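You operate a simulated robot arm through the tools that you are given. There is no shell and no other tool. Be economical: measure what you need, move in short steps, check, and stop when the job is done.

You run a simulated robot arm. Do the job below in one go: nothing can be reset, and whatever is moved stays where it is left.

JOB
Switch the pump over to line B and bleed line A to zero.
Fine: silver lever open before the red lever shuts; red bleed knob shut again; the pump keeps running. Where these are worked on the way, their far stop is far enough and under half their travel is too little: red bleed knob.
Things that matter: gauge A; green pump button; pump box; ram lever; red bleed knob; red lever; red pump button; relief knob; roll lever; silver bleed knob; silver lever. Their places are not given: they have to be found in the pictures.

It is judged by the outcome, as a careful person would: the job done as asked, and still so three seconds after it is handed in. It fails if anything else is knocked over, pushed out of place, dropped, spilled or broken.

ROBOT AND FRAMES
A 7-joint arm with a fingered hand, fixed in place. Base frame: the origin is at the foot of the arm, x ahead of it, y to its left, z up. Readings come in mm, degrees, newtons and seconds.
With the tool pointing down near the work surface it reaches from about 260 to 800 mm from the base axis. Its first joint turns from -115.0 to 115.0 degrees. Payload 5 kg.
Tool frame: the origin (TCP) lies between the finger pads and is the grasp point; the fingertips stand 32 mm ahead of it; z points along the fingers, y is the line along which they close. The gripper opens to 160 mm. The gripper's body begins 89 mm behind the TCP. The gripper is a hand of 4 fingers: y runs from the thumb to the fingers, the wrist lies at [0, 0, -267] in the tool frame, and closing takes about 1.5 s.
Orientation is told as [roll, pitch, yaw] about the base's x, y, z axes, in that order, counted from this pose: with the fingers straight down and closing along the base's y, the tool's x points along the base's -x, its y along +y and its z along -z.

CONTROLS
- The arm moves only by the tool move_arm. Its argument "rows" is a list of rows, each a list of 6 numbers: the shift along the base's x, y, z in units of 20 mm (1.0 is 20 mm), then the turn, a rotation vector about the base's x, y, z in units of 6 degrees (1.0 is 6 degrees). In form: [[dx, dy, dz, wx, wy, wz], ...]. A call has 1 to 10 rows; each row shifts and turns the commanded pose from where the row before left it. "jaw" is the gripper command, from -1 (shut) to 1 (fully open), values between in proportion, set as the call begins (left out, the last holds). A call with a number of a shift or a turn outside -1 to 1 is refused whole. Rows are played at 5 a second. More than 50 mm and 8.6 degrees between two rows, or a gripper value outside its range, and nothing of the call is played. A pose out of reach is approached as far as the arm can. The call stops where the force on the tool passes 40 N (or 10 N more than at its start, if that is more) or the arm is blocked; 0.2 s more then pass. The fingers move at their own pace (about 108 mm/s each) and stop on an object; they squeeze with about 30 N. The grip force told is the motor's: it shows also when the fingers shut on nothing. Time passes only in rows, and 0.2 s behind the last, so rows that do not move let the fingers close. It gives the time, the measured TCP pose, the force on the tool (base axes), the opening and the grip force at its end, in the units of the frame above (readings bear some noise), with the torque about the TCP (base axes, N m) and any sound that the robot's microphone picked up.
- Cameras (640 x 400 px; columns grow to the right, rows downward): "scene" is fixed at [394.9, -642.1, 1376.6]; the picture's right is [0.99, -0.13, 0.00], its down [-0.05, -0.39, -0.92] and it looks along [0.12, 0.91, -0.40] (base axes); focal length 336 px, centre (320, 200). "wrist" rides on the gripper at [80, -4, -114] in the tool frame; the picture's right is [0.05, 1.00, 0.00], its down [-0.82, 0.04, -0.58] and it looks along [-0.58, 0.03, 0.82] (tool axes); focal length 265 px, centre (320, 200).
- get_image(camera): a new picture of that camera. The clock stands still meanwhile.
- move_column(by): slides the trunk up (or, below 0, down) by that many mm; the arm rides with it, the base frame stays. It gives what a move gives, with no picture.
- grasp_type(shape): the hand has 4 fingers and takes this shape, open, in about a second: jaw (thumb against the fingers, like two jaws); tri (thumb and two fingers); tip (a fingertip pinch); poke (one finger out to press); point (the index stretched); flat (the hand flat); cup (the hand cupped); fist (a fist). The gripper value then closes the fingers along that shape, each until it touches; the sizes above hold for jaw. It gives what a move gives, with no picture.
- probe_pixels(camera, pixels): for up to 12 pixels [column, row] of the newest picture of that camera ("zoom" is the newest enlarged one), the place [x, y, z] in the base frame of the surface seen there, good to about 2 mm, but the place of the scene camera against the robot may be out by one fixed shift of up to 12 mm in any direction. The clock stands still meanwhile.
- close_up(camera, box): a new picture of the part [left, top, right, bottom] of that camera's present view, enlarged. The clock stands still meanwhile.
- finish_job(): hands the job in; it is judged then, once.

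Keep the steps short. Do not move on a guess: measure, check each grasp and each placing, and mend mistakes. In all there are 80 turns and 54 pictures (those below and enlarged ones count). Leave the gripper open and the arm clear of the work at the hand-in unless told otherwise, and finish with a single line.

The tools are called after "Emit:" as a command line: name --pt "numbers of a row" for each row, then --argument value for the rest, lists and objects as JSON in quotes. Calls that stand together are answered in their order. move_arm: Moves the arm, as the interface text tells. Its arguments: {"type":"object","properties":{"rows":{"type":"array","items":{"type":"array","items":{"type":"number"}}},"jaw":{"type":"number"}},"required":["rows"]} The other tools are called the same way: move_column (by) slides the trunk up or down; grasp_type (shape) gives the hand a shape; get_image (camera) takes a picture; probe_pixels (camera, pixels) gives the place of the surface under pixels of a picture; close_up (camera, box) takes an enlarged picture of a part of a camera's view; finish_job () hands the job in.

At the start:

```text
clock: 0.0
eef_pos: [189.6, 450.1, 1009.7]
tcp_rot: [0.0, 0.0, 0.0]
ft_force: [0.2, 0.1, 0.0]
wrist_torque: [0.02, 0.04, -0.01]
grip_width: 159.8
grip_force: 0.0
shape: jaw
trunk travel left (down, up): [-675.0, 315.0]
```

scene: 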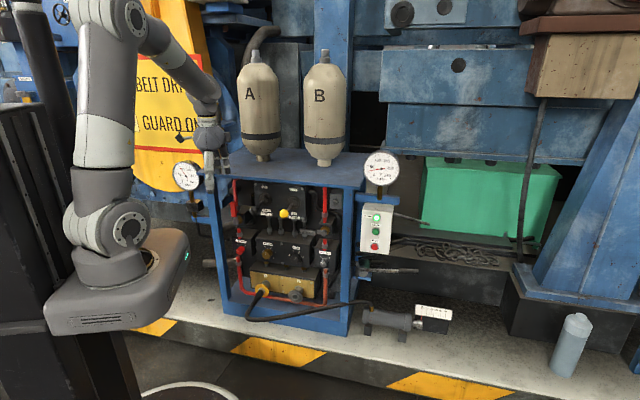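
wrist: 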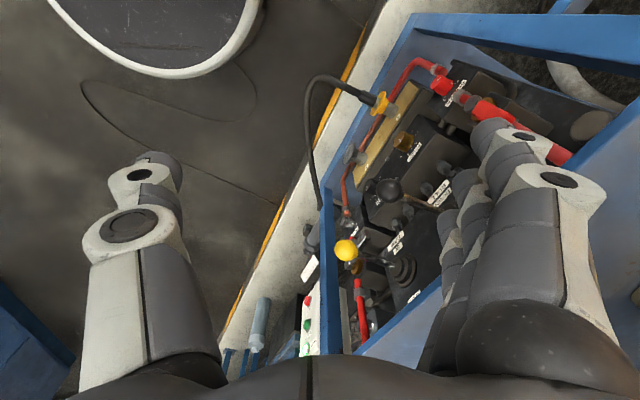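

I see a blue rack with valves, gauges and a pump box on its right. I'll enlarge the parts of it first.

Emit:
close_up --camera "scene" --box '[210, 165, 370, 265]'

Emit:
close_up --camera "scene" --box '[200, 220, 360, 320]'

Emit:
close_up --camera "scene" --box '[320, 140, 480, 240]'

Emit:
close_up --camera "scene" --box '[160, 150, 240, 200]'

```text
4.00 times, centred on (290, 215) of scene
```

zoom: 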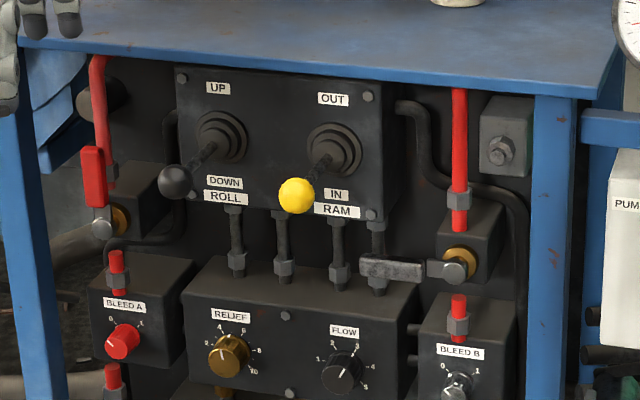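

```text
4.00 times, centred on (280, 270) of scene
```

zoom: 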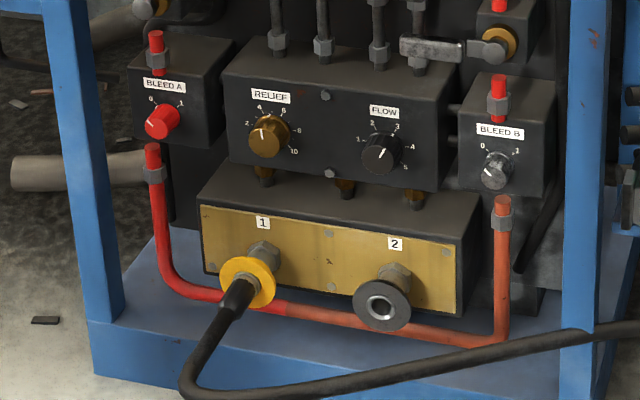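

```text
4.00 times, centred on (400, 190) of scene
```

zoom: 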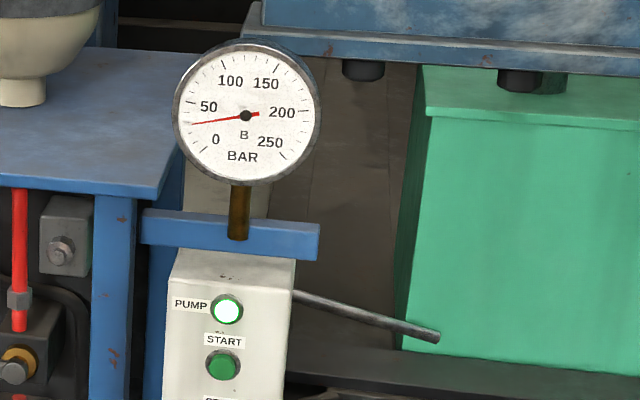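

```text
8.00 times, centred on (200, 175) of scene
```

zoom: 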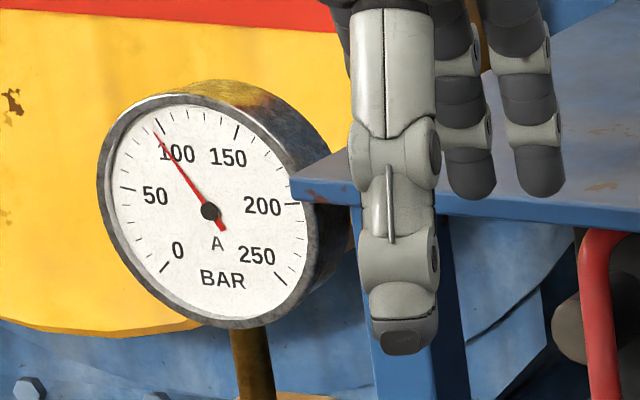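

The red lever stands along its pipe, so it is open. The silver lever lies across its pipe, so it is shut. A reads about 95 bar and the pump lamp is lit. Next I'll probe the places of these parts.

Emit:
close_up --camera "scene" --box '[216, 190, 296, 240]'

Emit:
probe_pixels --camera "scene" --pixels '[[234, 206], [235.5, 221.5], [323, 232.5], [307, 231], [240.5, 250.5], [324, 261.5], [267, 253.5], [253.5, 210], [284, 213.5], [215, 240], [348, 250], [376, 246]]'

Emit:
close_up --camera "scene" --box '[290, 210, 354, 250]'

```text
8.00 times, centred on (256, 215) of scene
```

zoom: 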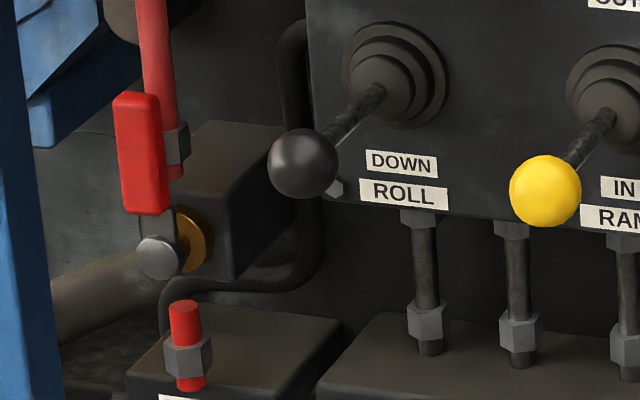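

```text
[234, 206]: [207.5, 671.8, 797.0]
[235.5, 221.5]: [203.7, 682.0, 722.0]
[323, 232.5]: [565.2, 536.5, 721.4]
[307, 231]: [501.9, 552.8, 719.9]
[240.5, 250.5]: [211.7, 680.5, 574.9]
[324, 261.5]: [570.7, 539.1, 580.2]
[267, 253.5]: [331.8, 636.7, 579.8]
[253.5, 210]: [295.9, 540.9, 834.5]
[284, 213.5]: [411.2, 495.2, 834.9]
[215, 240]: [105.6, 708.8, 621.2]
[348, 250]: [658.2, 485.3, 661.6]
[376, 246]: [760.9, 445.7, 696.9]
```

```text
10.00 times, centred on (322, 230) of scene
```

zoom: 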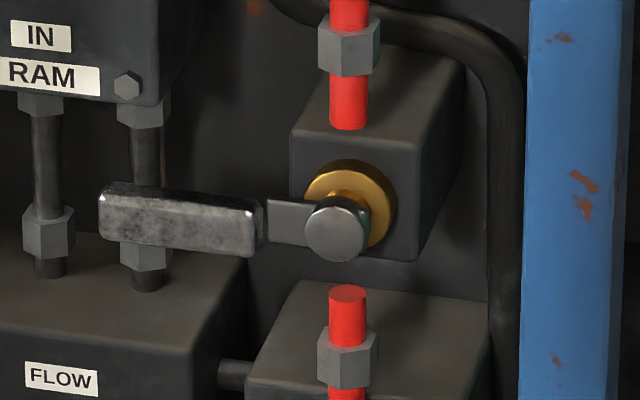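

The rack is turned about -21.5° about z, so its inward normal is about (0.37, 0.93, 0). I'll now move sideways in front of the rack while tilting the hand to horizontal, staying well clear of it.

Emit:
move_arm --pt "1 -0.3 0 1 0 0" --pt "1 -0.3 0 1 0 0" --pt "1 -0.3 0 1 0 0" --pt "1 -0.3 0 1 0 0" --pt "1 -0.3 0 1 0 0" --pt "1 -0.3 0 1 0 0" --pt "1 -0.3 0 1 0 0" --pt "1 -0.3 0 1 0 0" --pt "0.5 -0.3 -0.5 1 0 0" --pt "0 -0.3 -0.5 1 0 0"

Emit:
close_up --camera "scene" --box '[224, 236, 256, 256]'

```text
clock: 2.2
eef_pos: [359.9, 390.4, 987.4]
tcp_rot: [60.1, 0.2, 0.0]
ft_force: [-0.4, 1.1, 0.2]
wrist_torque: [0.0, 0.04, 0.0]
grip_width: 160.1
grip_force: 0.1
shape: jaw
trunk travel left (down, up): [-675.0, 315.0]
```

```text
16.00 times, centred on (240, 246) of scene
```

zoom: 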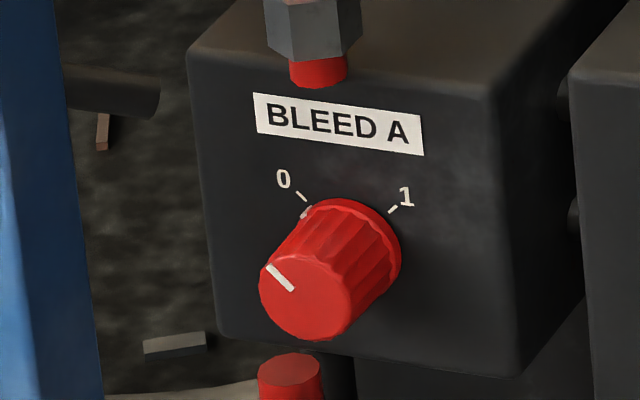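

The bleed knob points at 0, with 1 about 90° clockwise of it. I'll finish the tilt and yaw while going down.

Emit:
move_arm --pt "0 0 -1 1 0 0" --pt "0 0 -1 1 0 0" --pt "0 0 -1 1 0 0" --pt "0 0 -1 1 0 0" --pt "0 0 -1 1 0 0" --pt "0 0 -1 0 0 -1" --pt "0 0 -1 0 0 -1" --pt "0 0 -1 0 0 -1" --pt "0 0 -1 0 0 -0.6" --pt "0 0 -1 0 0 0"

Emit:
get_image --camera "wrist"

Emit:
get_image --camera "scene"

```text
clock: 4.6
eef_pos: [441.8, 326.0, 922.3]
tcp_rot: [68.7, 5.6, -26.5]
ft_force: [-0.4, 0.4, -0.4]
wrist_torque: [0.04, 0.0, 0.05]
grip_width: 160.1
grip_force: 0.0
shape: jaw
out of reach, approached as far as the arm can: row 1, 2, 3, 4, 5, 6, 7, 8, 9
trunk travel left (down, up): [-675.0, 315.0]
stopped in row 10: the arm was blocked; the commanded pose is now the measured one
```

```text
44 pictures are left
```

wrist: 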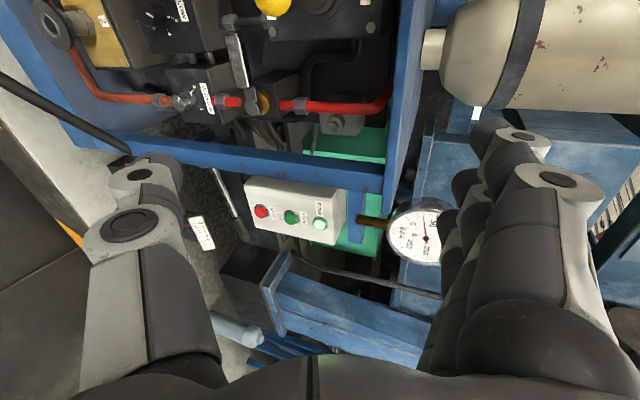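

```text
43 pictures are left
```

scene: 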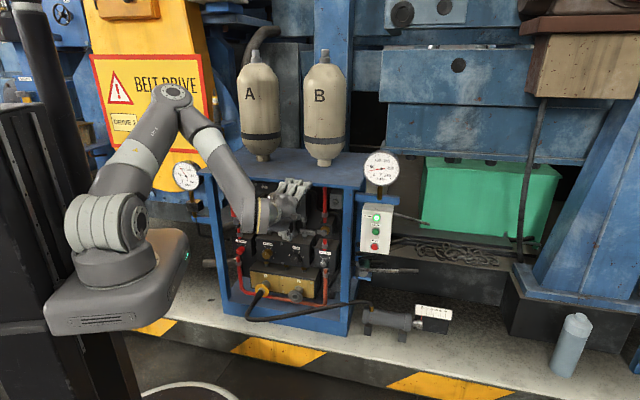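

The arm reached a wrist limit, with the shoulder sitting high for this hand angle. I'll lower the trunk 250 mm. The space in front of the rack at that height is free.

Emit:
move_column --by -250

```text
clock: 7.2
eef_pos: [441.0, 326.6, 669.8]
tcp_rot: [68.7, 5.6, -26.3]
ft_force: [0.6, -0.8, 0.0]
wrist_torque: [-0.01, 0.01, 0.01]
grip_width: 160.1
grip_force: 0.1
shape: jaw
trunk travel left (down, up): [-425.0, 565.0]
```

Now I'll turn the hand level with the rack normal and shift to a standoff in front of the silver lever.

Emit:
move_arm --pt "0.73 0.5 0.63 0.717 -0.572 0.158" --pt "0.73 0.5 0.63 0.717 -0.572 0.158" --pt "0.73 0.5 0.63 0.717 -0.572 0.158" --pt "0.73 0.5 0.63 0.717 -0.572 0.158" --pt "0 0 0 0 0 0"

Emit:
get_image --camera "wrist"

```text
clock: 8.4
eef_pos: [500.3, 366.7, 718.8]
tcp_rot: [90.0, 0.0, -21.4]
ft_force: [-0.1, -0.8, -0.1]
wrist_torque: [0.03, 0.02, -0.01]
grip_width: 160.0
grip_force: 0.1
shape: jaw
trunk travel left (down, up): [-425.0, 565.0]
```

```text
42 pictures are left
```

wrist: 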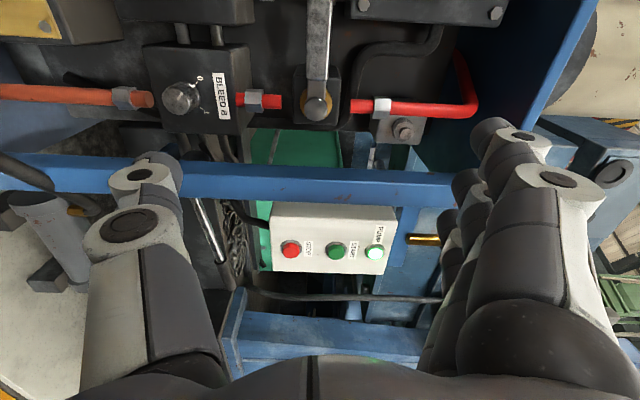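

The orientation is right. In this picture the right is up and the top is rack-left, and I can see the silver lever at (318,60). I'll probe the nearby parts and take the poke shape to see which finger stands out.

Emit:
probe_pixels --camera "wrist" --pixels '[[315, 105], [318, 60], [316, 10], [328, 75], [300, 75], [180, 98], [215, 60], [205, 120], [273, 102], [365, 106], [330, 180], [335, 250]]'

Emit:
grasp_type --shape "poke"

Emit:
get_image --camera "wrist"

```text
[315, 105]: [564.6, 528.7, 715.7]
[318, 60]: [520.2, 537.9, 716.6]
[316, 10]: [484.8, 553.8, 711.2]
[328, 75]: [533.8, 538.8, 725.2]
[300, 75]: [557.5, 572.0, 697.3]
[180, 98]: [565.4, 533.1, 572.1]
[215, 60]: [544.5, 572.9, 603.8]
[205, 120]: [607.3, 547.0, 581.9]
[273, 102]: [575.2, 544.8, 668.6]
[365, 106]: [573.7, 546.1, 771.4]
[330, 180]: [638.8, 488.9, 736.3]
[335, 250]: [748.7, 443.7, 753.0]
```

```text
clock: 9.3
eef_pos: [499.7, 367.5, 720.4]
tcp_rot: [89.9, -0.1, -21.5]
ft_force: [0.3, -0.3, -1.7]
wrist_torque: [-0.01, -0.06, 0.03]
grip_width: 0.0
grip_force: 0.1
shape: poke
trunk travel left (down, up): [-425.0, 565.0]
```

```text
41 pictures are left
```

wrist: 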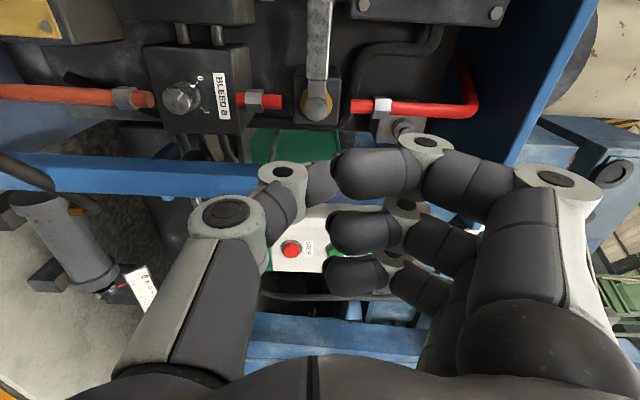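

The poke shape curls the fingers. I'll see what "point" looks like.

Emit:
grasp_type --shape "point"

Emit:
get_image --camera "wrist"

```text
clock: 10.2
eef_pos: [500.0, 367.2, 720.0]
tcp_rot: [89.9, -0.1, -21.6]
ft_force: [-0.3, 0.4, 0.5]
wrist_torque: [-0.02, 0.03, -0.03]
grip_width: 152.5
grip_force: 0.1
shape: point
trunk travel left (down, up): [-425.0, 565.0]
```

```text
40 pictures are left
```

wrist: 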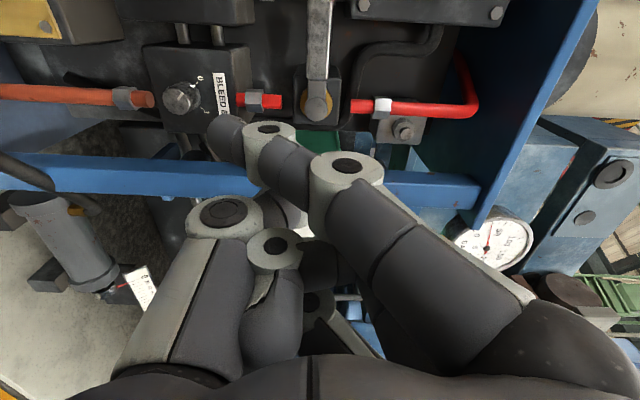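

The index is stretched out, with its tip at about (222,130). I'll probe the tip and finger.

Emit:
probe_pixels --camera "wrist" --pixels '[[222, 125], [215, 130], [232, 150], [270, 130], [290, 165], [345, 165], [225, 212], [275, 245], [510, 245]]'

Emit:
get_image --camera "scene"

```text
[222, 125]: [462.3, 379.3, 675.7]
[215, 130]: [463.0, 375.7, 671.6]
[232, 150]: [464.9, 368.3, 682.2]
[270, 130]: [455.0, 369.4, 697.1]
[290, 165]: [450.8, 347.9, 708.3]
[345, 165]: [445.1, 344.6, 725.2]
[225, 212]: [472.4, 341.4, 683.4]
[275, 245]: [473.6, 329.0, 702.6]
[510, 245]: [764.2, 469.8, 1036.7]
```

```text
39 pictures are left
```

scene: 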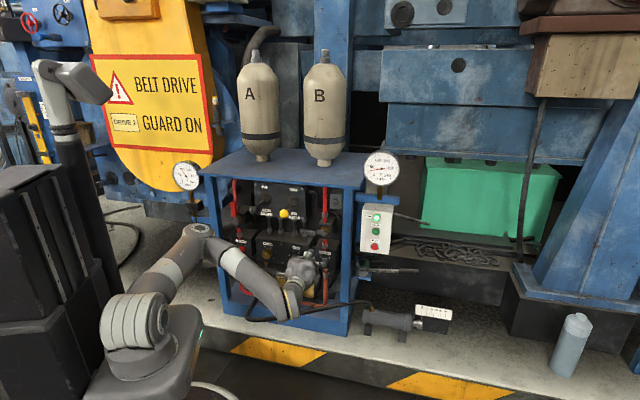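

The curled index is too short, and a grip on the handle fits better, so I'll go back to the jaw shape. I'll also probe the clearances around the silver handle.

Emit:
grasp_type --shape "jaw"

Emit:
move_arm --pt "0 0 0 0 0 0" --pt "0 0 0 0 0 0" --pt "0 0 0 0 0 0" --jaw -0.2

Emit:
get_image --camera "wrist"

Emit:
close_up --camera "scene" --box '[226, 180, 354, 260]'

```text
clock: 11.1
eef_pos: [499.2, 367.3, 719.7]
tcp_rot: [89.9, -0.1, -21.5]
ft_force: [0.1, 0.3, 0.2]
wrist_torque: [0.01, -0.01, 0.02]
grip_width: 159.9
grip_force: 0.1
shape: jaw
trunk travel left (down, up): [-425.0, 565.0]
```

```text
clock: 11.9
eef_pos: [500.6, 367.6, 719.2]
tcp_rot: [90.0, -0.2, -21.6]
ft_force: [0.5, 1.1, 0.8]
wrist_torque: [0.01, -0.02, -0.01]
grip_width: 64.9
grip_force: 0.0
shape: jaw
trunk travel left (down, up): [-425.0, 565.0]
```

```text
38 pictures are left
```

wrist: 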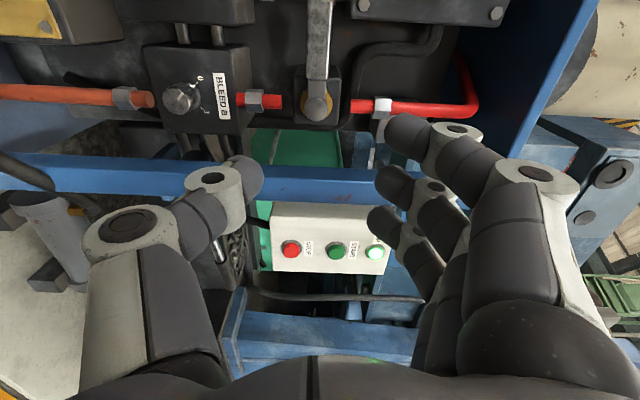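

```text
5.00 times, centred on (290, 220) of scene
```

zoom: 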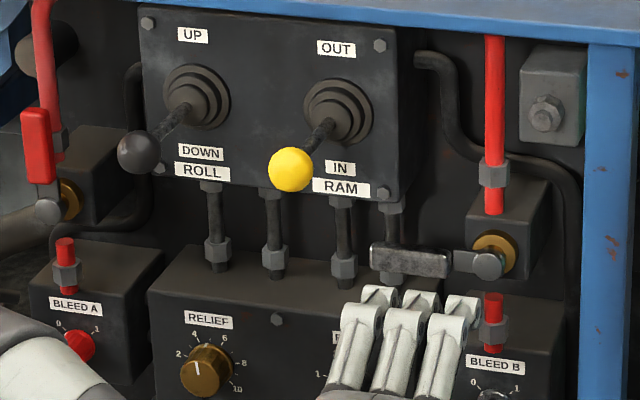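

I can see three fingers above and the thumb below. I'll probe the fingertips and the rack surfaces.

Emit:
probe_pixels --camera "wrist" --pixels '[[400, 130], [388, 182], [380, 218], [250, 175], [455, 128], [232, 172]]'

Emit:
probe_pixels --camera "zoom" --pixels '[[300, 275], [330, 300], [300, 250], [360, 180], [385, 200], [340, 230], [392, 235], [65, 200], [100, 210], [60, 185], [100, 280], [80, 345]]'

```text
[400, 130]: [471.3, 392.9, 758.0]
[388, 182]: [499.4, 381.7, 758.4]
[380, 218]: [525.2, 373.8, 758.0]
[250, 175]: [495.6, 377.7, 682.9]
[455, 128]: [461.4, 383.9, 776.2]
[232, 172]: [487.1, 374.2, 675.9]
```

```text
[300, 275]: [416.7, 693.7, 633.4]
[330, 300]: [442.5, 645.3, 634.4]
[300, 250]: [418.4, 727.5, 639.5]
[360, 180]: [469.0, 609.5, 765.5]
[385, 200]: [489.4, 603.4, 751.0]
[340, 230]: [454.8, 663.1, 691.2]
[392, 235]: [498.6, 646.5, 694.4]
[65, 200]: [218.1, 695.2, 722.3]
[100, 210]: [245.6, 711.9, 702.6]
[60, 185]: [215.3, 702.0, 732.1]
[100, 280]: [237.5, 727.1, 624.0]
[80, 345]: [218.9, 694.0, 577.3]
```

All panel fronts lie at depth n≥730. The handle front is at n≈691, with the hub at u≈331, z≈716. I'll slide left 62 mm, then approach to just short of the handle.

Emit:
move_arm --pt "-0.96 0.38 -0.07 0 0 0" --pt "-0.96 0.38 -0.07 0 0 0" --pt "-0.96 0.38 -0.03 0 0 0" --pt "0.366 0.93 0 0 0 0" --pt "0.366 0.93 0 0 0 0" --pt "0.366 0.93 0 0 0 0" --pt "0.366 0.93 0 0 0 0" --pt "0.366 0.93 0 0 0 0"

Emit:
get_image --camera "wrist"

```text
clock: 13.7
eef_pos: [478.0, 482.9, 717.5]
tcp_rot: [89.9, -0.1, -21.5]
ft_force: [-0.2, -0.7, 0.6]
wrist_torque: [-0.03, 0.03, -0.03]
grip_width: 64.8
grip_force: 0.1
shape: jaw
trunk travel left (down, up): [-425.0, 565.0]
```

```text
36 pictures are left
```

wrist: 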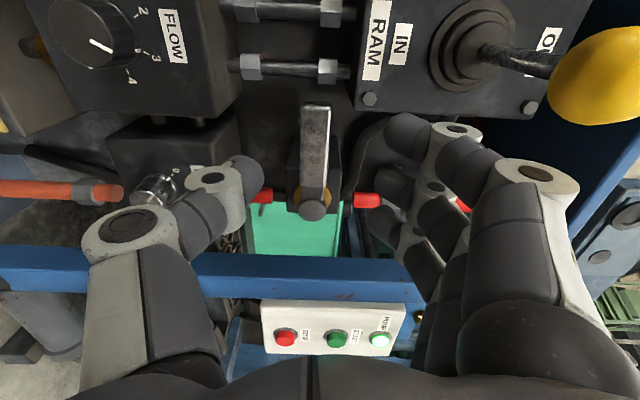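

The handle sits between the thumb and the fingers. I'll probe it exactly before closing in.

Emit:
probe_pixels --camera "wrist" --pixels '[[317, 108], [317, 150], [314, 180], [312, 208], [309, 150], [326, 150], [305, 130], [570, 80], [625, 90], [400, 40], [370, 100]]'

```text
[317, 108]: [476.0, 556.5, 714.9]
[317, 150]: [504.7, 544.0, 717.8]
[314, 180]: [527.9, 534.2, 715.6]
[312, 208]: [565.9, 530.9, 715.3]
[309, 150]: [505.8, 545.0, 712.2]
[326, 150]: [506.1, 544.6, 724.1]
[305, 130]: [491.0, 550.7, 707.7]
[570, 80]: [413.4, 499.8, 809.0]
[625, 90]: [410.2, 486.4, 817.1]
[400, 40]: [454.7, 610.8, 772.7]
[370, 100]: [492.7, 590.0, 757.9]
```

The measurements agree. I'll advance 57 mm to n≈682 and close on the handle.

Emit:
move_arm --pt "0.351 0.893 0 0 0 0" --pt "0.351 0.893 0 0 0 0" --pt "0.351 0.893 0 0 0 0"

Emit:
move_arm --pt "0 0 0 0 0 0" --pt "0 0 0 0 0 0" --pt "0 0 0 0 0 0" --pt "0 0 0 0 0 0" --jaw -1

Emit:
get_image --camera "wrist"

```text
clock: 14.5
eef_pos: [497.8, 536.0, 718.7]
tcp_rot: [90.0, -0.1, -21.6]
ft_force: [-0.5, -0.1, 0.6]
wrist_torque: [0.0, 0.04, 0.01]
grip_width: 64.7
grip_force: 0.0
shape: jaw
trunk travel left (down, up): [-425.0, 565.0]
```

```text
clock: 15.5
eef_pos: [498.1, 537.5, 718.8]
tcp_rot: [90.0, -0.1, -21.3]
ft_force: [3.5, 4.5, 1.0]
wrist_torque: [0.03, -0.07, -0.02]
grip_width: 17.6
grip_force: 29.9
shape: jaw
trunk travel left (down, up): [-425.0, 565.0]
```

```text
35 pictures are left
```

wrist: 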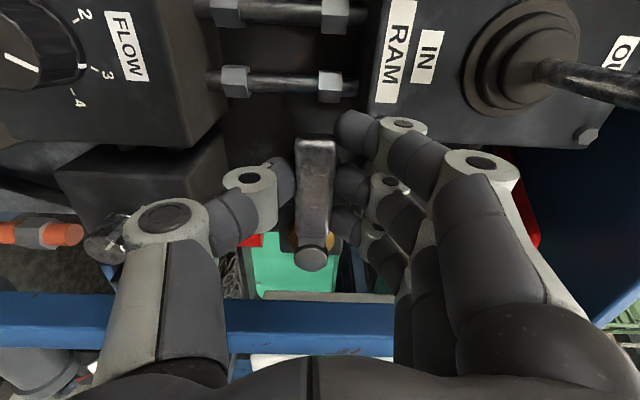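

I have a firm grip at 17.6 mm. Now I'll turn the lever clockwise, from left to up, about its hub, starting with 30°.

Emit:
move_arm --pt "0.017 -0.007 0.342 0.3665 0.9304 0" --pt "0.05 -0.02 0.339 0.3665 0.9304 0" --pt "0.082 -0.032 0.331 0.3665 0.9304 0" --pt "0.115 -0.045 0.32 0.3665 0.9304 0" --pt "0.145 -0.057 0.306 0.3665 0.9304 0"

```text
clock: 16.7
eef_pos: [505.4, 533.0, 750.9]
tcp_rot: [90.0, 30.0, -21.5]
ft_force: [-3.1, -4.1, 3.0]
wrist_torque: [0.03, -0.22, -0.04]
grip_width: 17.3
grip_force: 29.9
shape: jaw
trunk travel left (down, up): [-425.0, 565.0]
```

The lever follows with little force. Another 30° next.

Emit:
move_arm --pt "0.174 -0.068 0.288 0.3665 0.9304 0" --pt "0.201 -0.079 0.266 0.3665 0.9304 0" --pt "0.226 -0.089 0.242 0.3665 0.9304 0" --pt "0.248 -0.098 0.216 0.3665 0.9304 0" --pt "0.267 -0.105 0.187 0.3665 0.9304 0"

Emit:
get_image --camera "scene"

```text
clock: 17.9
eef_pos: [531.0, 523.5, 775.4]
tcp_rot: [90.3, 60.0, -21.3]
ft_force: [-0.7, -1.5, 7.5]
wrist_torque: [0.11, -0.3, -0.09]
grip_width: 17.5
grip_force: 30.1
shape: jaw
trunk travel left (down, up): [-425.0, 565.0]
```

```text
34 pictures are left
```

scene: 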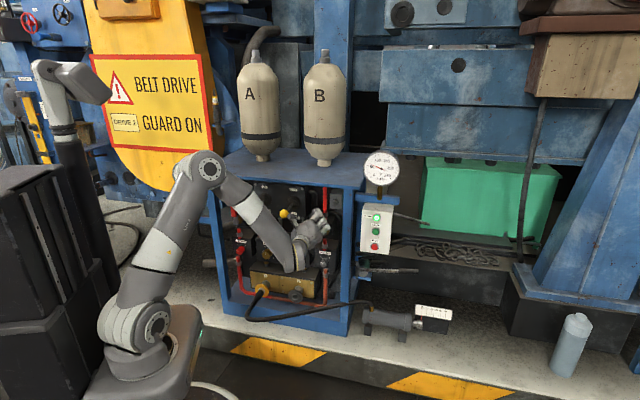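

Nothing is touching nearby. I'll do the last 30°.

Emit:
move_arm --pt "0.284 -0.112 0.156 0.3665 0.9304 0" --pt "0.298 -0.117 0.123 0.3665 0.9304 0" --pt "0.308 -0.121 0.088 0.3665 0.9304 0" --pt "0.315 -0.124 0.054 0.3665 0.9304 0" --pt "0.318 -0.125 0.018 0.3665 0.9304 0"

Emit:
close_up --camera "scene" --box '[240, 150, 400, 250]'

Emit:
get_image --camera "wrist"

```text
clock: 19.1
eef_pos: [561.1, 511.6, 784.6]
tcp_rot: [170.0, 89.9, 58.5]
ft_force: [8.3, 4.9, 3.6]
wrist_torque: [-0.15, -0.37, -0.26]
grip_width: 17.2
grip_force: 29.7
shape: jaw
trunk travel left (down, up): [-425.0, 565.0]
```

```text
4.00 times, centred on (320, 200) of scene
```

zoom: 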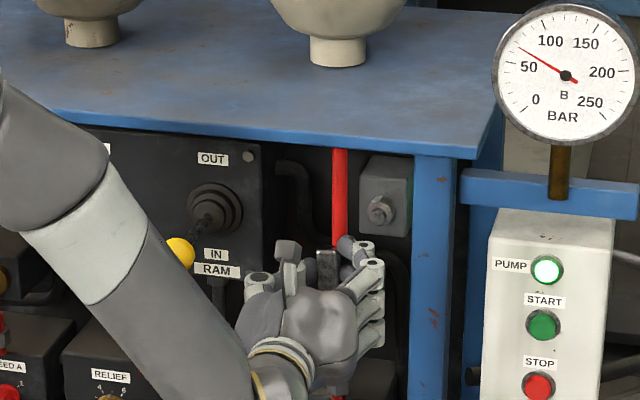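

```text
32 pictures are left
```

wrist: 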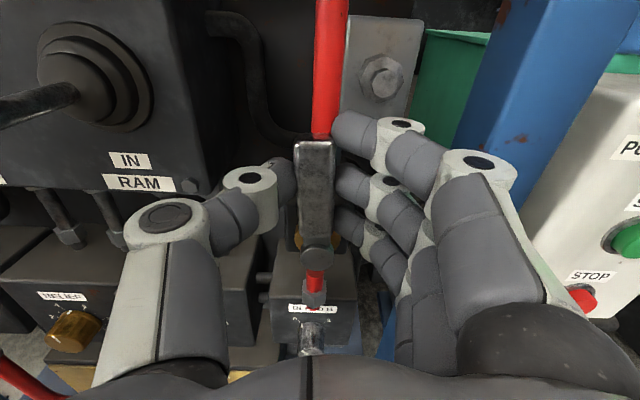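

The lever is vertical and gauge B is rising. I'll nudge it 3° more to make sure it is on its stop.

Emit:
move_arm --pt "0.16 -0.063 0 0.183 0.465 0"

```text
clock: 19.5
eef_pos: [564.6, 510.2, 785.4]
tcp_rot: [-92.0, 87.1, 156.3]
ft_force: [7.0, 0.8, 4.1]
wrist_torque: [-0.13, -0.41, -0.25]
grip_width: 17.5
grip_force: 30.2
shape: jaw
trunk travel left (down, up): [-425.0, 565.0]
```

It holds near vertical. I'll open the hand and back straight out.

Emit:
move_arm --pt "0 0 0 0 0 0" --pt "0 0 0 0 0 0" --pt "0 0 0 0 0 0" --jaw -0.2

Emit:
move_arm --pt "-0.366 -0.93 0 0 0 0" --pt "-0.366 -0.93 0 0 0 0" --pt "-0.366 -0.93 0 0 0 0" --pt "-0.366 -0.93 0 0 0 0" --pt "-0.366 -0.93 0 0 0 0" --pt "-0.366 -0.93 0 0 0 0" --pt "-0.366 -0.93 0 0 0 0"

Emit:
get_image --camera "wrist"

```text
clock: 20.3
eef_pos: [562.0, 510.2, 784.9]
tcp_rot: [-90.6, 87.1, 157.9]
ft_force: [0.2, 0.2, -1.3]
wrist_torque: [0.0, 0.05, 0.0]
grip_width: 63.2
grip_force: 0.1
shape: jaw
trunk travel left (down, up): [-425.0, 565.0]
```

```text
clock: 21.9
eef_pos: [513.0, 379.0, 784.5]
tcp_rot: [-91.6, 87.1, 156.9]
ft_force: [0.5, 1.1, -0.7]
wrist_torque: [0.0, 0.01, 0.02]
grip_width: 63.2
grip_force: 0.1
shape: jaw
trunk travel left (down, up): [-425.0, 565.0]
```

```text
31 pictures are left
```

wrist: 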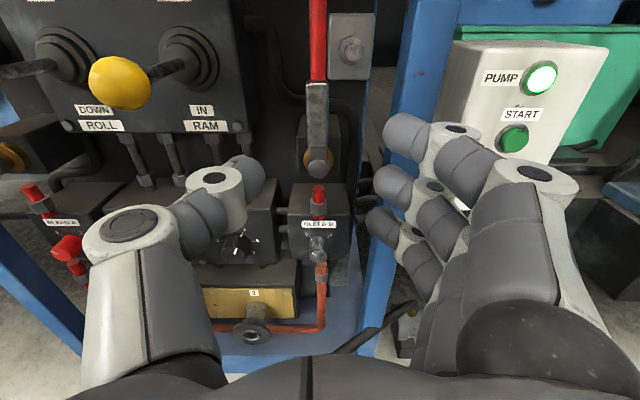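

The silver lever is up along its pipe, so line B is open, and the lamp is lit. Next is the red lever. I'll move along the rack at this standoff and undo the 3° over-turn.

Emit:
move_arm --pt "-0.9304 0.3665 0 -0.183 -0.465 0" --pt "-0.9304 0.3665 0 0 0 0" --pt "-0.9304 0.3665 0 0 0 0" --pt "-0.9304 0.3665 0 0 0 0" --pt "-0.9304 0.3665 0 0 0 0" --pt "-0.9304 0.3665 0 0 0 0" --pt "-0.9304 0.3665 0 0 0 0" --pt "-0.9304 0.3665 0 0 0 0" --pt "-0.9304 0.3665 0 0 0 0" --pt "-0.9304 0.3665 0 0 0 0"

Emit:
move_arm --pt "-0.9304 0.3665 0 0 0 0" --pt "-0.9304 0.3665 0 0 0 0" --pt "-0.9304 0.3665 0 0 0 0" --pt "-0.9304 0.3665 0 0 0 0" --pt "-0.9304 0.3665 0 0 0 0" --pt "-0.9304 0.3665 0 0 0 0" --pt "-0.9304 0.3665 0 0 0 0" --pt "-0.9304 0.3665 0 0 0 0" --pt "-0.9304 0.3665 0 0 0 0" --pt "-0.9304 0.3665 0 0 0 0"

Emit:
get_image --camera "wrist"

Emit:
get_image --camera "scene"

```text
clock: 24.1
eef_pos: [348.5, 476.1, 778.7]
tcp_rot: [141.9, 89.9, 30.4]
ft_force: [0.0, -0.1, -0.6]
wrist_torque: [0.03, -0.04, 0.03]
grip_width: 63.5
grip_force: 0.1
shape: jaw
out of reach, approached as far as the arm can: row 7, 8, 9, 10
trunk travel left (down, up): [-425.0, 565.0]
```

```text
clock: 26.3
eef_pos: [172.7, 566.6, 778.3]
tcp_rot: [130.4, 89.9, 18.9]
ft_force: [-1.0, 0.2, 0.0]
wrist_torque: [-0.06, 0.01, 0.0]
grip_width: 63.6
grip_force: 0.1
shape: jaw
out of reach, approached as far as the arm can: row 1, 2, 3, 5
trunk travel left (down, up): [-425.0, 565.0]
```

```text
30 pictures are left
```

wrist: 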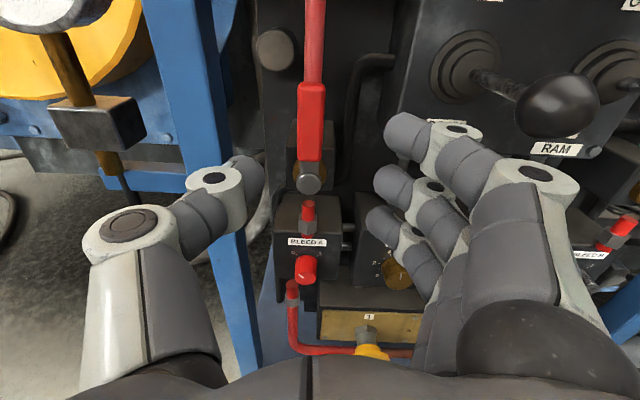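

```text
29 pictures are left
```

scene: 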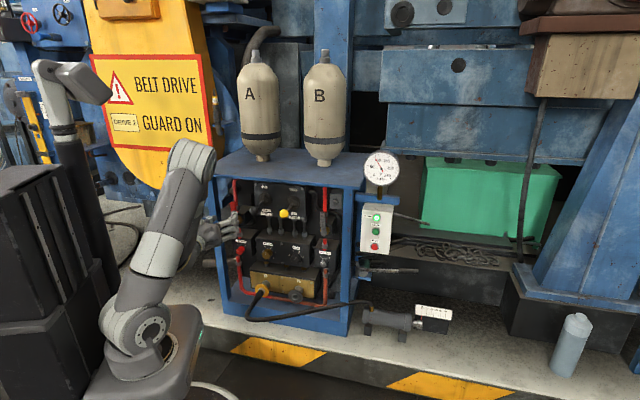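

The arm ended at n≈590, a bit closer than commanded, with no contact. I'll probe the red lever, the bleed knob and their surroundings.

Emit:
probe_pixels --camera "wrist" --pixels '[[312, 90], [312, 120], [312, 155], [301, 120], [322, 120], [309, 178], [308, 268], [308, 258], [545, 105], [205, 60], [300, 225], [360, 110]]'

Emit:
close_up --camera "scene" --box '[190, 170, 318, 250]'

```text
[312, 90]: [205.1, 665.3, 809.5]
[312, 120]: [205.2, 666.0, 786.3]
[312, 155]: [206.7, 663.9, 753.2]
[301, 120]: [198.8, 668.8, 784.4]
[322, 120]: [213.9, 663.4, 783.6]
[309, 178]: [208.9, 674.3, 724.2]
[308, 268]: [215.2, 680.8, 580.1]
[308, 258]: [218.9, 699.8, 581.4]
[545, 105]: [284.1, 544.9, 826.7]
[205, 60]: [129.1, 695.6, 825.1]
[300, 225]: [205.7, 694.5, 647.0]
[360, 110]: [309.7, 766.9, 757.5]
```

```text
5.00 times, centred on (254, 210) of scene
```

zoom: 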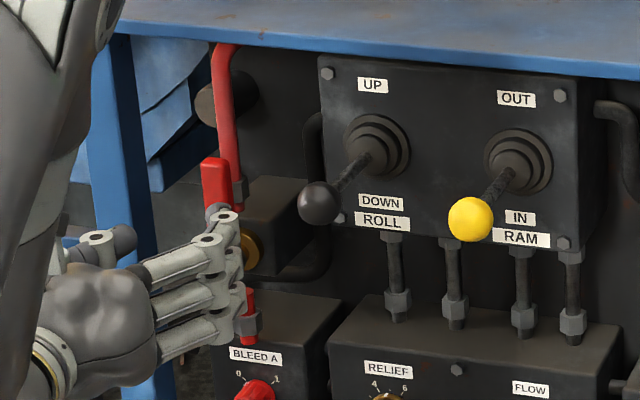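

The red handle is at u≈-52.5, n≈695, z 753–815, and its hub is at z≈716. The left post blocks a turn to the left, so it must turn clockwise to the right. To keep clear of the black roll ball, I'll grip with the fingers on the left, so the hand must roll back 180° in free space first.

Emit:
move_arm --pt "0 0 0 -0.3665 -0.9304 0" --pt "0 0 0 -0.3665 -0.9304 0" --pt "0 0 0 -0.3665 -0.9304 0" --pt "0 0 0 -0.3665 -0.9304 0" --pt "0 0 0 -0.3665 -0.9304 0" --pt "0 0 0 -0.3665 -0.9304 0" --pt "0 0 0 -0.3665 -0.9304 0" --pt "0 0 0 -0.3665 -0.9304 0" --pt "0 0 0 -0.3665 -0.9304 0" --pt "0 0 0 -0.3665 -0.9304 0"

Emit:
move_arm --pt "0 0 0 -0.3665 -0.9304 0" --pt "0 0 0 -0.3665 -0.9304 0" --pt "0 0 0 -0.3665 -0.9304 0" --pt "0 0 0 -0.3665 -0.9304 0" --pt "0 0 0 -0.3665 -0.9304 0" --pt "0 0 0 -0.3665 -0.9304 0" --pt "0 0 0 -0.3665 -0.9304 0" --pt "0 0 0 -0.3665 -0.9304 0" --pt "0 0 0 -0.3665 -0.9304 0" --pt "0 0 0 -0.3665 -0.9304 0"

```text
clock: 28.5
eef_pos: [207.0, 550.6, 760.7]
tcp_rot: [90.1, 29.9, -20.8]
ft_force: [0.5, 0.1, -0.5]
wrist_torque: [0.04, -0.02, 0.01]
grip_width: 64.0
grip_force: 0.0
shape: jaw
out of reach, approached as far as the arm can: row 6, 7, 8, 9, 10
trunk travel left (down, up): [-425.0, 565.0]
```

```text
clock: 30.9
eef_pos: [450.0, 572.1, 719.2]
tcp_rot: [90.8, -29.2, -26.1]
ft_force: [-1.1, 0.1, -0.3]
wrist_torque: [-0.04, 0.01, 0.0]
grip_width: 63.9
grip_force: 0.1
shape: jaw
out of reach, approached as far as the arm can: row 1, 2, 3, 4, 5, 6, 7, 8, 9, 10
trunk travel left (down, up): [-425.0, 565.0]
stopped in row 10: the arm was blocked; the commanded pose is now the measured one
```

The arm drifted far from the commanded place and was blocked. I'll stop and look before anything else.

Emit:
get_image --camera "scene"

Emit:
get_image --camera "wrist"

```text
27 pictures are left
```

scene: 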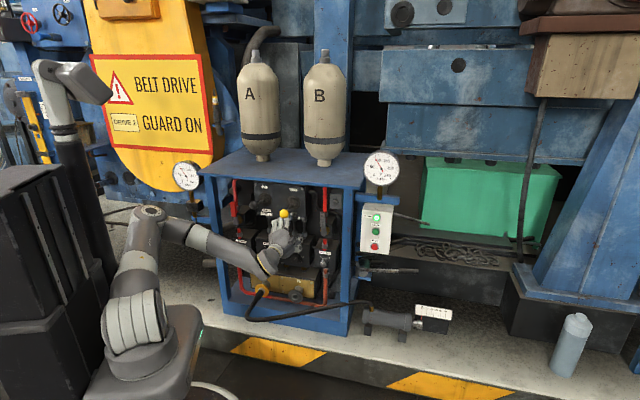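

```text
26 pictures are left
```

wrist: 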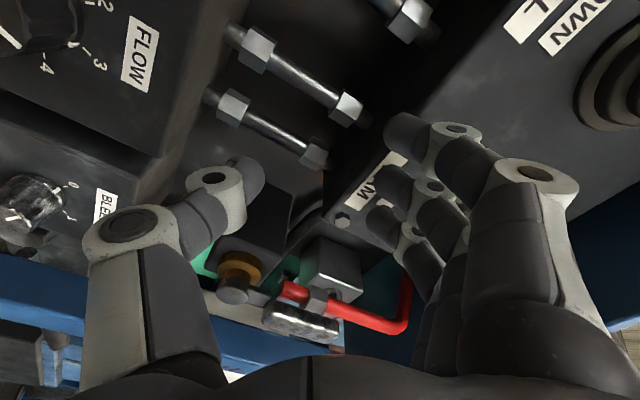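

Nothing looks displaced and the force is near zero. I'll back out along the tool axis, then compare the levers.

Emit:
move_arm --pt "-0.43 -0.9 0 0 0 0" --pt "-0.43 -0.9 0 0 0 0" --pt "-0.43 -0.9 0 0 0 0" --pt "-0.43 -0.9 0 0 0 0" --pt "-0.43 -0.9 0 0 0 0" --pt "-0.43 -0.9 0 0 0 0" --pt "-0.43 -0.9 0 0 0 0" --pt "0 0 0 0 0 0"

Emit:
close_up --camera "scene" --box '[210, 165, 370, 265]'

```text
clock: 32.9
eef_pos: [437.3, 416.3, 718.8]
tcp_rot: [91.4, -28.5, -30.5]
ft_force: [-0.4, 0.8, 0.5]
wrist_torque: [0.0, 0.0, 0.0]
grip_width: 63.8
grip_force: 0.1
shape: jaw
out of reach, approached as far as the arm can: row 5, 6, 7
trunk travel left (down, up): [-425.0, 565.0]
stopped in row 8: the arm was blocked; the commanded pose is now the measured one
```

```text
4.00 times, centred on (290, 215) of scene
```

zoom: 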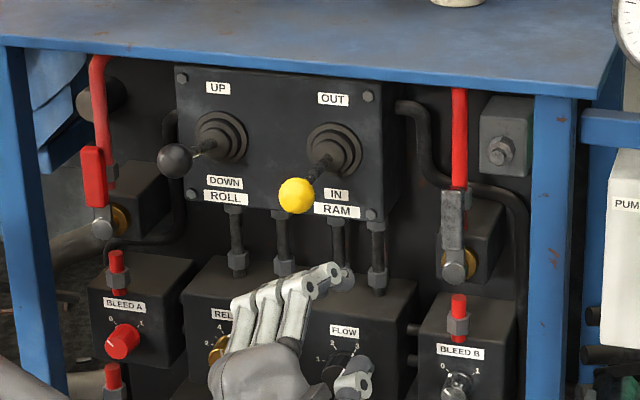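

The black roll lever's ball was pushed up: it was at scene row ≈210 and is now at row 205. I must put it back, so I'll look closer and measure.

Emit:
close_up --camera "scene" --box '[216, 175, 296, 225]'

Emit:
probe_pixels --camera "scene" --pixels '[[253.5, 205], [284, 213.5], [234, 206], [262, 200], [258.5, 203]]'

```text
8.00 times, centred on (256, 200) of scene
```

zoom: 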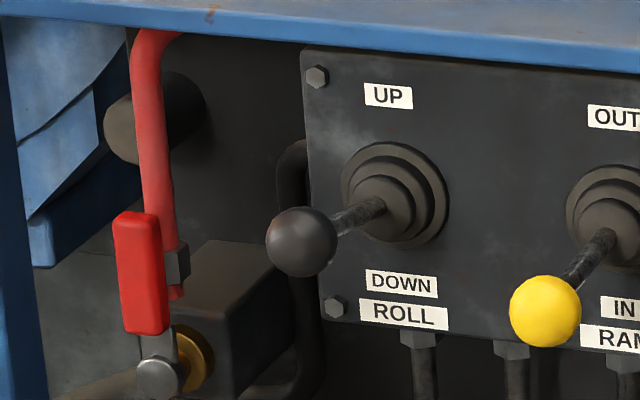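

```text
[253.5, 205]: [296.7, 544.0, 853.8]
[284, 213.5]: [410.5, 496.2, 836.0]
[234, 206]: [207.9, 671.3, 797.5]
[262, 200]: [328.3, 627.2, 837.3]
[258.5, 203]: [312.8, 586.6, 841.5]
```

The ball was raised about 19 mm, from z 834.5 to 853.8 in scene readings. The drift probably came from the shoulder being too close in height, which left the arm folded too tightly. I'll lower the trunk in steps and raise the hand to keep its height.

Emit:
move_column --by -125

Emit:
move_arm --pt "0 0 1 0 0 0" --pt "0 0 1 0 0 0" --pt "0 0 1 0 0 0" --pt "0 0 1 0 0 0" --pt "0 0 1 0 0 0" --pt "0 0 1 0 0 0"

Emit:
move_column --by -125

Emit:
move_arm --pt "0 0 1 0 0 0" --pt "0 0 1 0 0 0" --pt "0 0 1 0 0 0" --pt "0 0 1 0 0 0" --pt "0 0 1 0 0 0" --pt "0 0 1 0 0 0"

```text
clock: 34.4
eef_pos: [438.7, 417.9, 593.4]
tcp_rot: [91.4, -28.5, -30.3]
ft_force: [0.6, -0.1, -0.4]
wrist_torque: [-0.02, 0.05, 0.0]
grip_width: 64.2
grip_force: 0.0
shape: jaw
trunk travel left (down, up): [-300.0, 690.0]
```

```text
clock: 36.0
eef_pos: [458.8, 395.9, 715.0]
tcp_rot: [91.9, -27.7, -33.7]
ft_force: [1.2, 0.0, 0.6]
wrist_torque: [0.01, 0.01, -0.02]
grip_width: 63.9
grip_force: 0.1
shape: jaw
trunk travel left (down, up): [-300.0, 690.0]
stopped in row 6: the arm was blocked; the commanded pose is now the measured one
```

```text
clock: 37.6
eef_pos: [458.5, 396.0, 592.3]
tcp_rot: [91.9, -27.6, -33.7]
ft_force: [-0.7, -0.1, 0.2]
wrist_torque: [0.01, -0.01, -0.04]
grip_width: 63.9
grip_force: 0.0
shape: jaw
trunk travel left (down, up): [-175.0, 815.0]
```

```text
clock: 39.0
eef_pos: [458.4, 397.5, 710.4]
tcp_rot: [91.8, -27.7, -33.6]
ft_force: [0.1, 0.5, -0.7]
wrist_torque: [-0.01, -0.02, 0.02]
grip_width: 63.7
grip_force: 0.1
shape: jaw
trunk travel left (down, up): [-175.0, 815.0]
```

The arm is near a joint limit with the hand rolled the wrong way. I'll roll the hand back to level and look at the arm.

Emit:
move_arm --pt "0 0 0 0.51 0.77 0" --pt "0 0 0 0.51 0.77 0" --pt "0 0 0 0.51 0.77 0" --pt "0 0 0 0.51 0.77 0" --pt "0 0 0 0.51 0.77 0" --pt "0 0 0 0 0 1" --pt "0 0 0 0 0 1"

Emit:
get_image --camera "scene"

```text
clock: 40.6
eef_pos: [457.8, 396.8, 711.0]
tcp_rot: [91.8, 0.2, -21.4]
ft_force: [-0.4, -0.3, 0.5]
wrist_torque: [-0.01, 0.04, -0.04]
grip_width: 63.9
grip_force: 0.2
shape: jaw
trunk travel left (down, up): [-175.0, 815.0]
```

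```text
23 pictures are left
```

scene: 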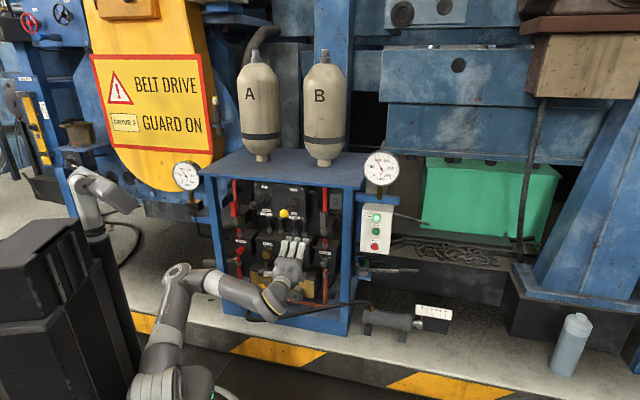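

The arm looks free now. I'll move left along the rack, staying at n≈537, towards the roll lever in short steps, and watch for reach warnings.

Emit:
move_arm --pt "-0.9304 0.3665 0 -0.28 0.11 0" --pt "-0.9304 0.3665 0 0 0 0" --pt "-0.9304 0.3665 0 0 0 0" --pt "-0.9304 0.3665 0 0 0 0" --pt "-0.9304 0.3665 0 0 0 0"

Emit:
move_arm --pt "-0.9304 0.3665 0 0 0 0" --pt "-0.9304 0.3665 0 0 0 0" --pt "-0.9304 0.3665 0 0 0 0" --pt "-0.9304 0.3665 0 0 0 0" --pt "-0.9304 0.3665 0 0 0 0"

```text
clock: 42.0
eef_pos: [400.9, 404.1, 715.0]
tcp_rot: [90.6, 0.9, -26.2]
ft_force: [0.1, 0.9, -0.2]
wrist_torque: [-0.02, 0.0, -0.01]
grip_width: 63.6
grip_force: 0.0
shape: jaw
trunk travel left (down, up): [-175.0, 815.0]
stopped in row 5: the arm was blocked; the commanded pose is now the measured one
```

```text
clock: 43.4
eef_pos: [357.9, 423.1, 737.1]
tcp_rot: [92.1, 3.5, -31.0]
ft_force: [-0.3, 0.1, 0.5]
wrist_torque: [0.01, 0.04, 0.01]
grip_width: 63.6
grip_force: 0.0
shape: jaw
out of reach, approached as far as the arm can: row 3, 4, 5
trunk travel left (down, up): [-175.0, 815.0]
stopped in row 5: the arm was blocked; the commanded pose is now the measured one
```

The elbow has swung to the left and the wrist is at its limit. I'll reset the arm posture by tilting the hand back down, away from the rack. Then I'll approach the left side with the elbow upright.

Emit:
move_arm --pt "0 -0.5 0.3 -0.857 0.515 0" --pt "0 -0.5 0.3 -0.857 0.515 0" --pt "0 -0.5 0.3 -0.857 0.515 0" --pt "0 -0.3 0.3 -0.857 0.515 0" --pt "0 -0.2 0.3 -0.857 0.515 0" --pt "0 0 0.3 -0.857 0.515 0" --pt "0 0 0 -0.857 0.515 0" --pt "0 0 0 -0.857 0.515 0" --pt "0 0 0 -0.857 0.515 0" --pt "0 0 0 -0.857 0.515 0"

Emit:
move_arm --pt "-0.5 0 0 -0.857 0.515 0" --pt "-0.5 0 0 -0.857 0.515 0" --pt "-0.5 0 0 -0.857 0.515 0" --pt "-0.5 0 0 -0.857 0.515 0" --pt "-0.5 0 0 -0.857 0.515 0" --pt "-0.5 0 0 0 0 1" --pt "-0.5 0 0 0 0 1" --pt "-0.5 0 0 0 0 1" --pt "-0.5 0 0 0 0 1" --pt "-0.5 0 0 0 0 1"

Emit:
get_image --camera "scene"

```text
clock: 45.8
eef_pos: [383.2, 364.1, 769.4]
tcp_rot: [31.4, 1.4, -38.3]
ft_force: [-0.3, 0.3, 0.5]
wrist_torque: [0.03, 0.02, 0.0]
grip_width: 63.5
grip_force: 0.0
shape: jaw
trunk travel left (down, up): [-175.0, 815.0]
stopped in row 10: the arm was blocked; the commanded pose is now the measured one
```

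```text
clock: 48.0
eef_pos: [324.8, 354.6, 773.3]
tcp_rot: [3.1, -1.2, -9.8]
ft_force: [-0.6, -0.5, 0.5]
wrist_torque: [-0.02, 0.04, 0.03]
grip_width: 64.0
grip_force: 0.0
shape: jaw
out of reach, approached as far as the arm can: row 8, 9, 10
trunk travel left (down, up): [-175.0, 815.0]
```

```text
22 pictures are left
```

scene: 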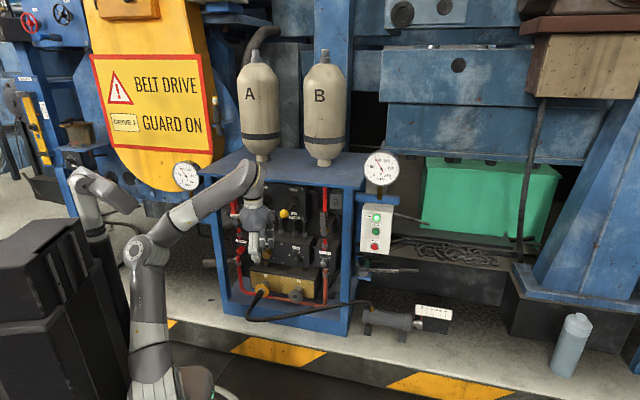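

The arm is nearly back in its start posture. I'll move toward the start place (190,450), staying in front of the rack at n≈488.

Emit:
move_arm --pt "-0.7 0.45 -0.9 0 0 0" --pt "-0.7 0.45 -0.9 0 0 0" --pt "-0.7 0.45 -0.9 0 0 0" --pt "-0.7 0.45 -0.9 0 0 0" --pt "-0.7 0.45 -0.9 0 0 0" --pt "-0.7 0.45 -0.9 0 0 0" --pt "-0.7 0.45 -0.9 0 0 0" --pt "-0.7 0.45 -0.9 0 0 0" --pt "-0.7 0.45 -0.9 0 0 0" --pt "-0.7 0.45 -0.9 0 0 0"

Emit:
get_image --camera "scene"

```text
clock: 50.4
eef_pos: [321.7, 394.6, 695.5]
tcp_rot: [2.4, -1.7, -11.7]
ft_force: [-0.3, -0.8, 0.1]
wrist_torque: [-0.05, -0.02, 0.0]
grip_width: 63.8
grip_force: 0.1
shape: jaw
out of reach, approached as far as the arm can: row 1, 2, 3, 4, 5, 6, 7, 8, 9, 10
trunk travel left (down, up): [-175.0, 815.0]
stopped in row 10: the arm was blocked; the commanded pose is now the measured one
```

```text
21 pictures are left
```

scene: 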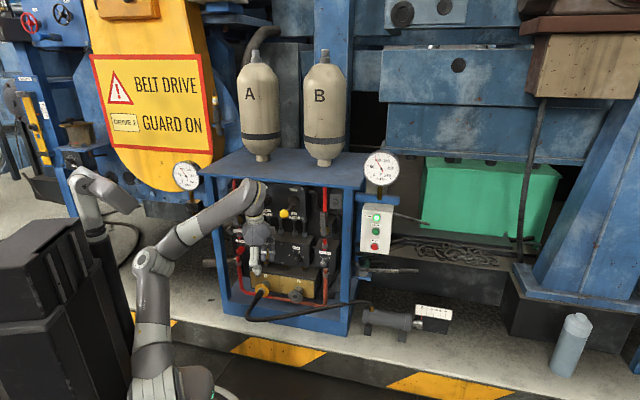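

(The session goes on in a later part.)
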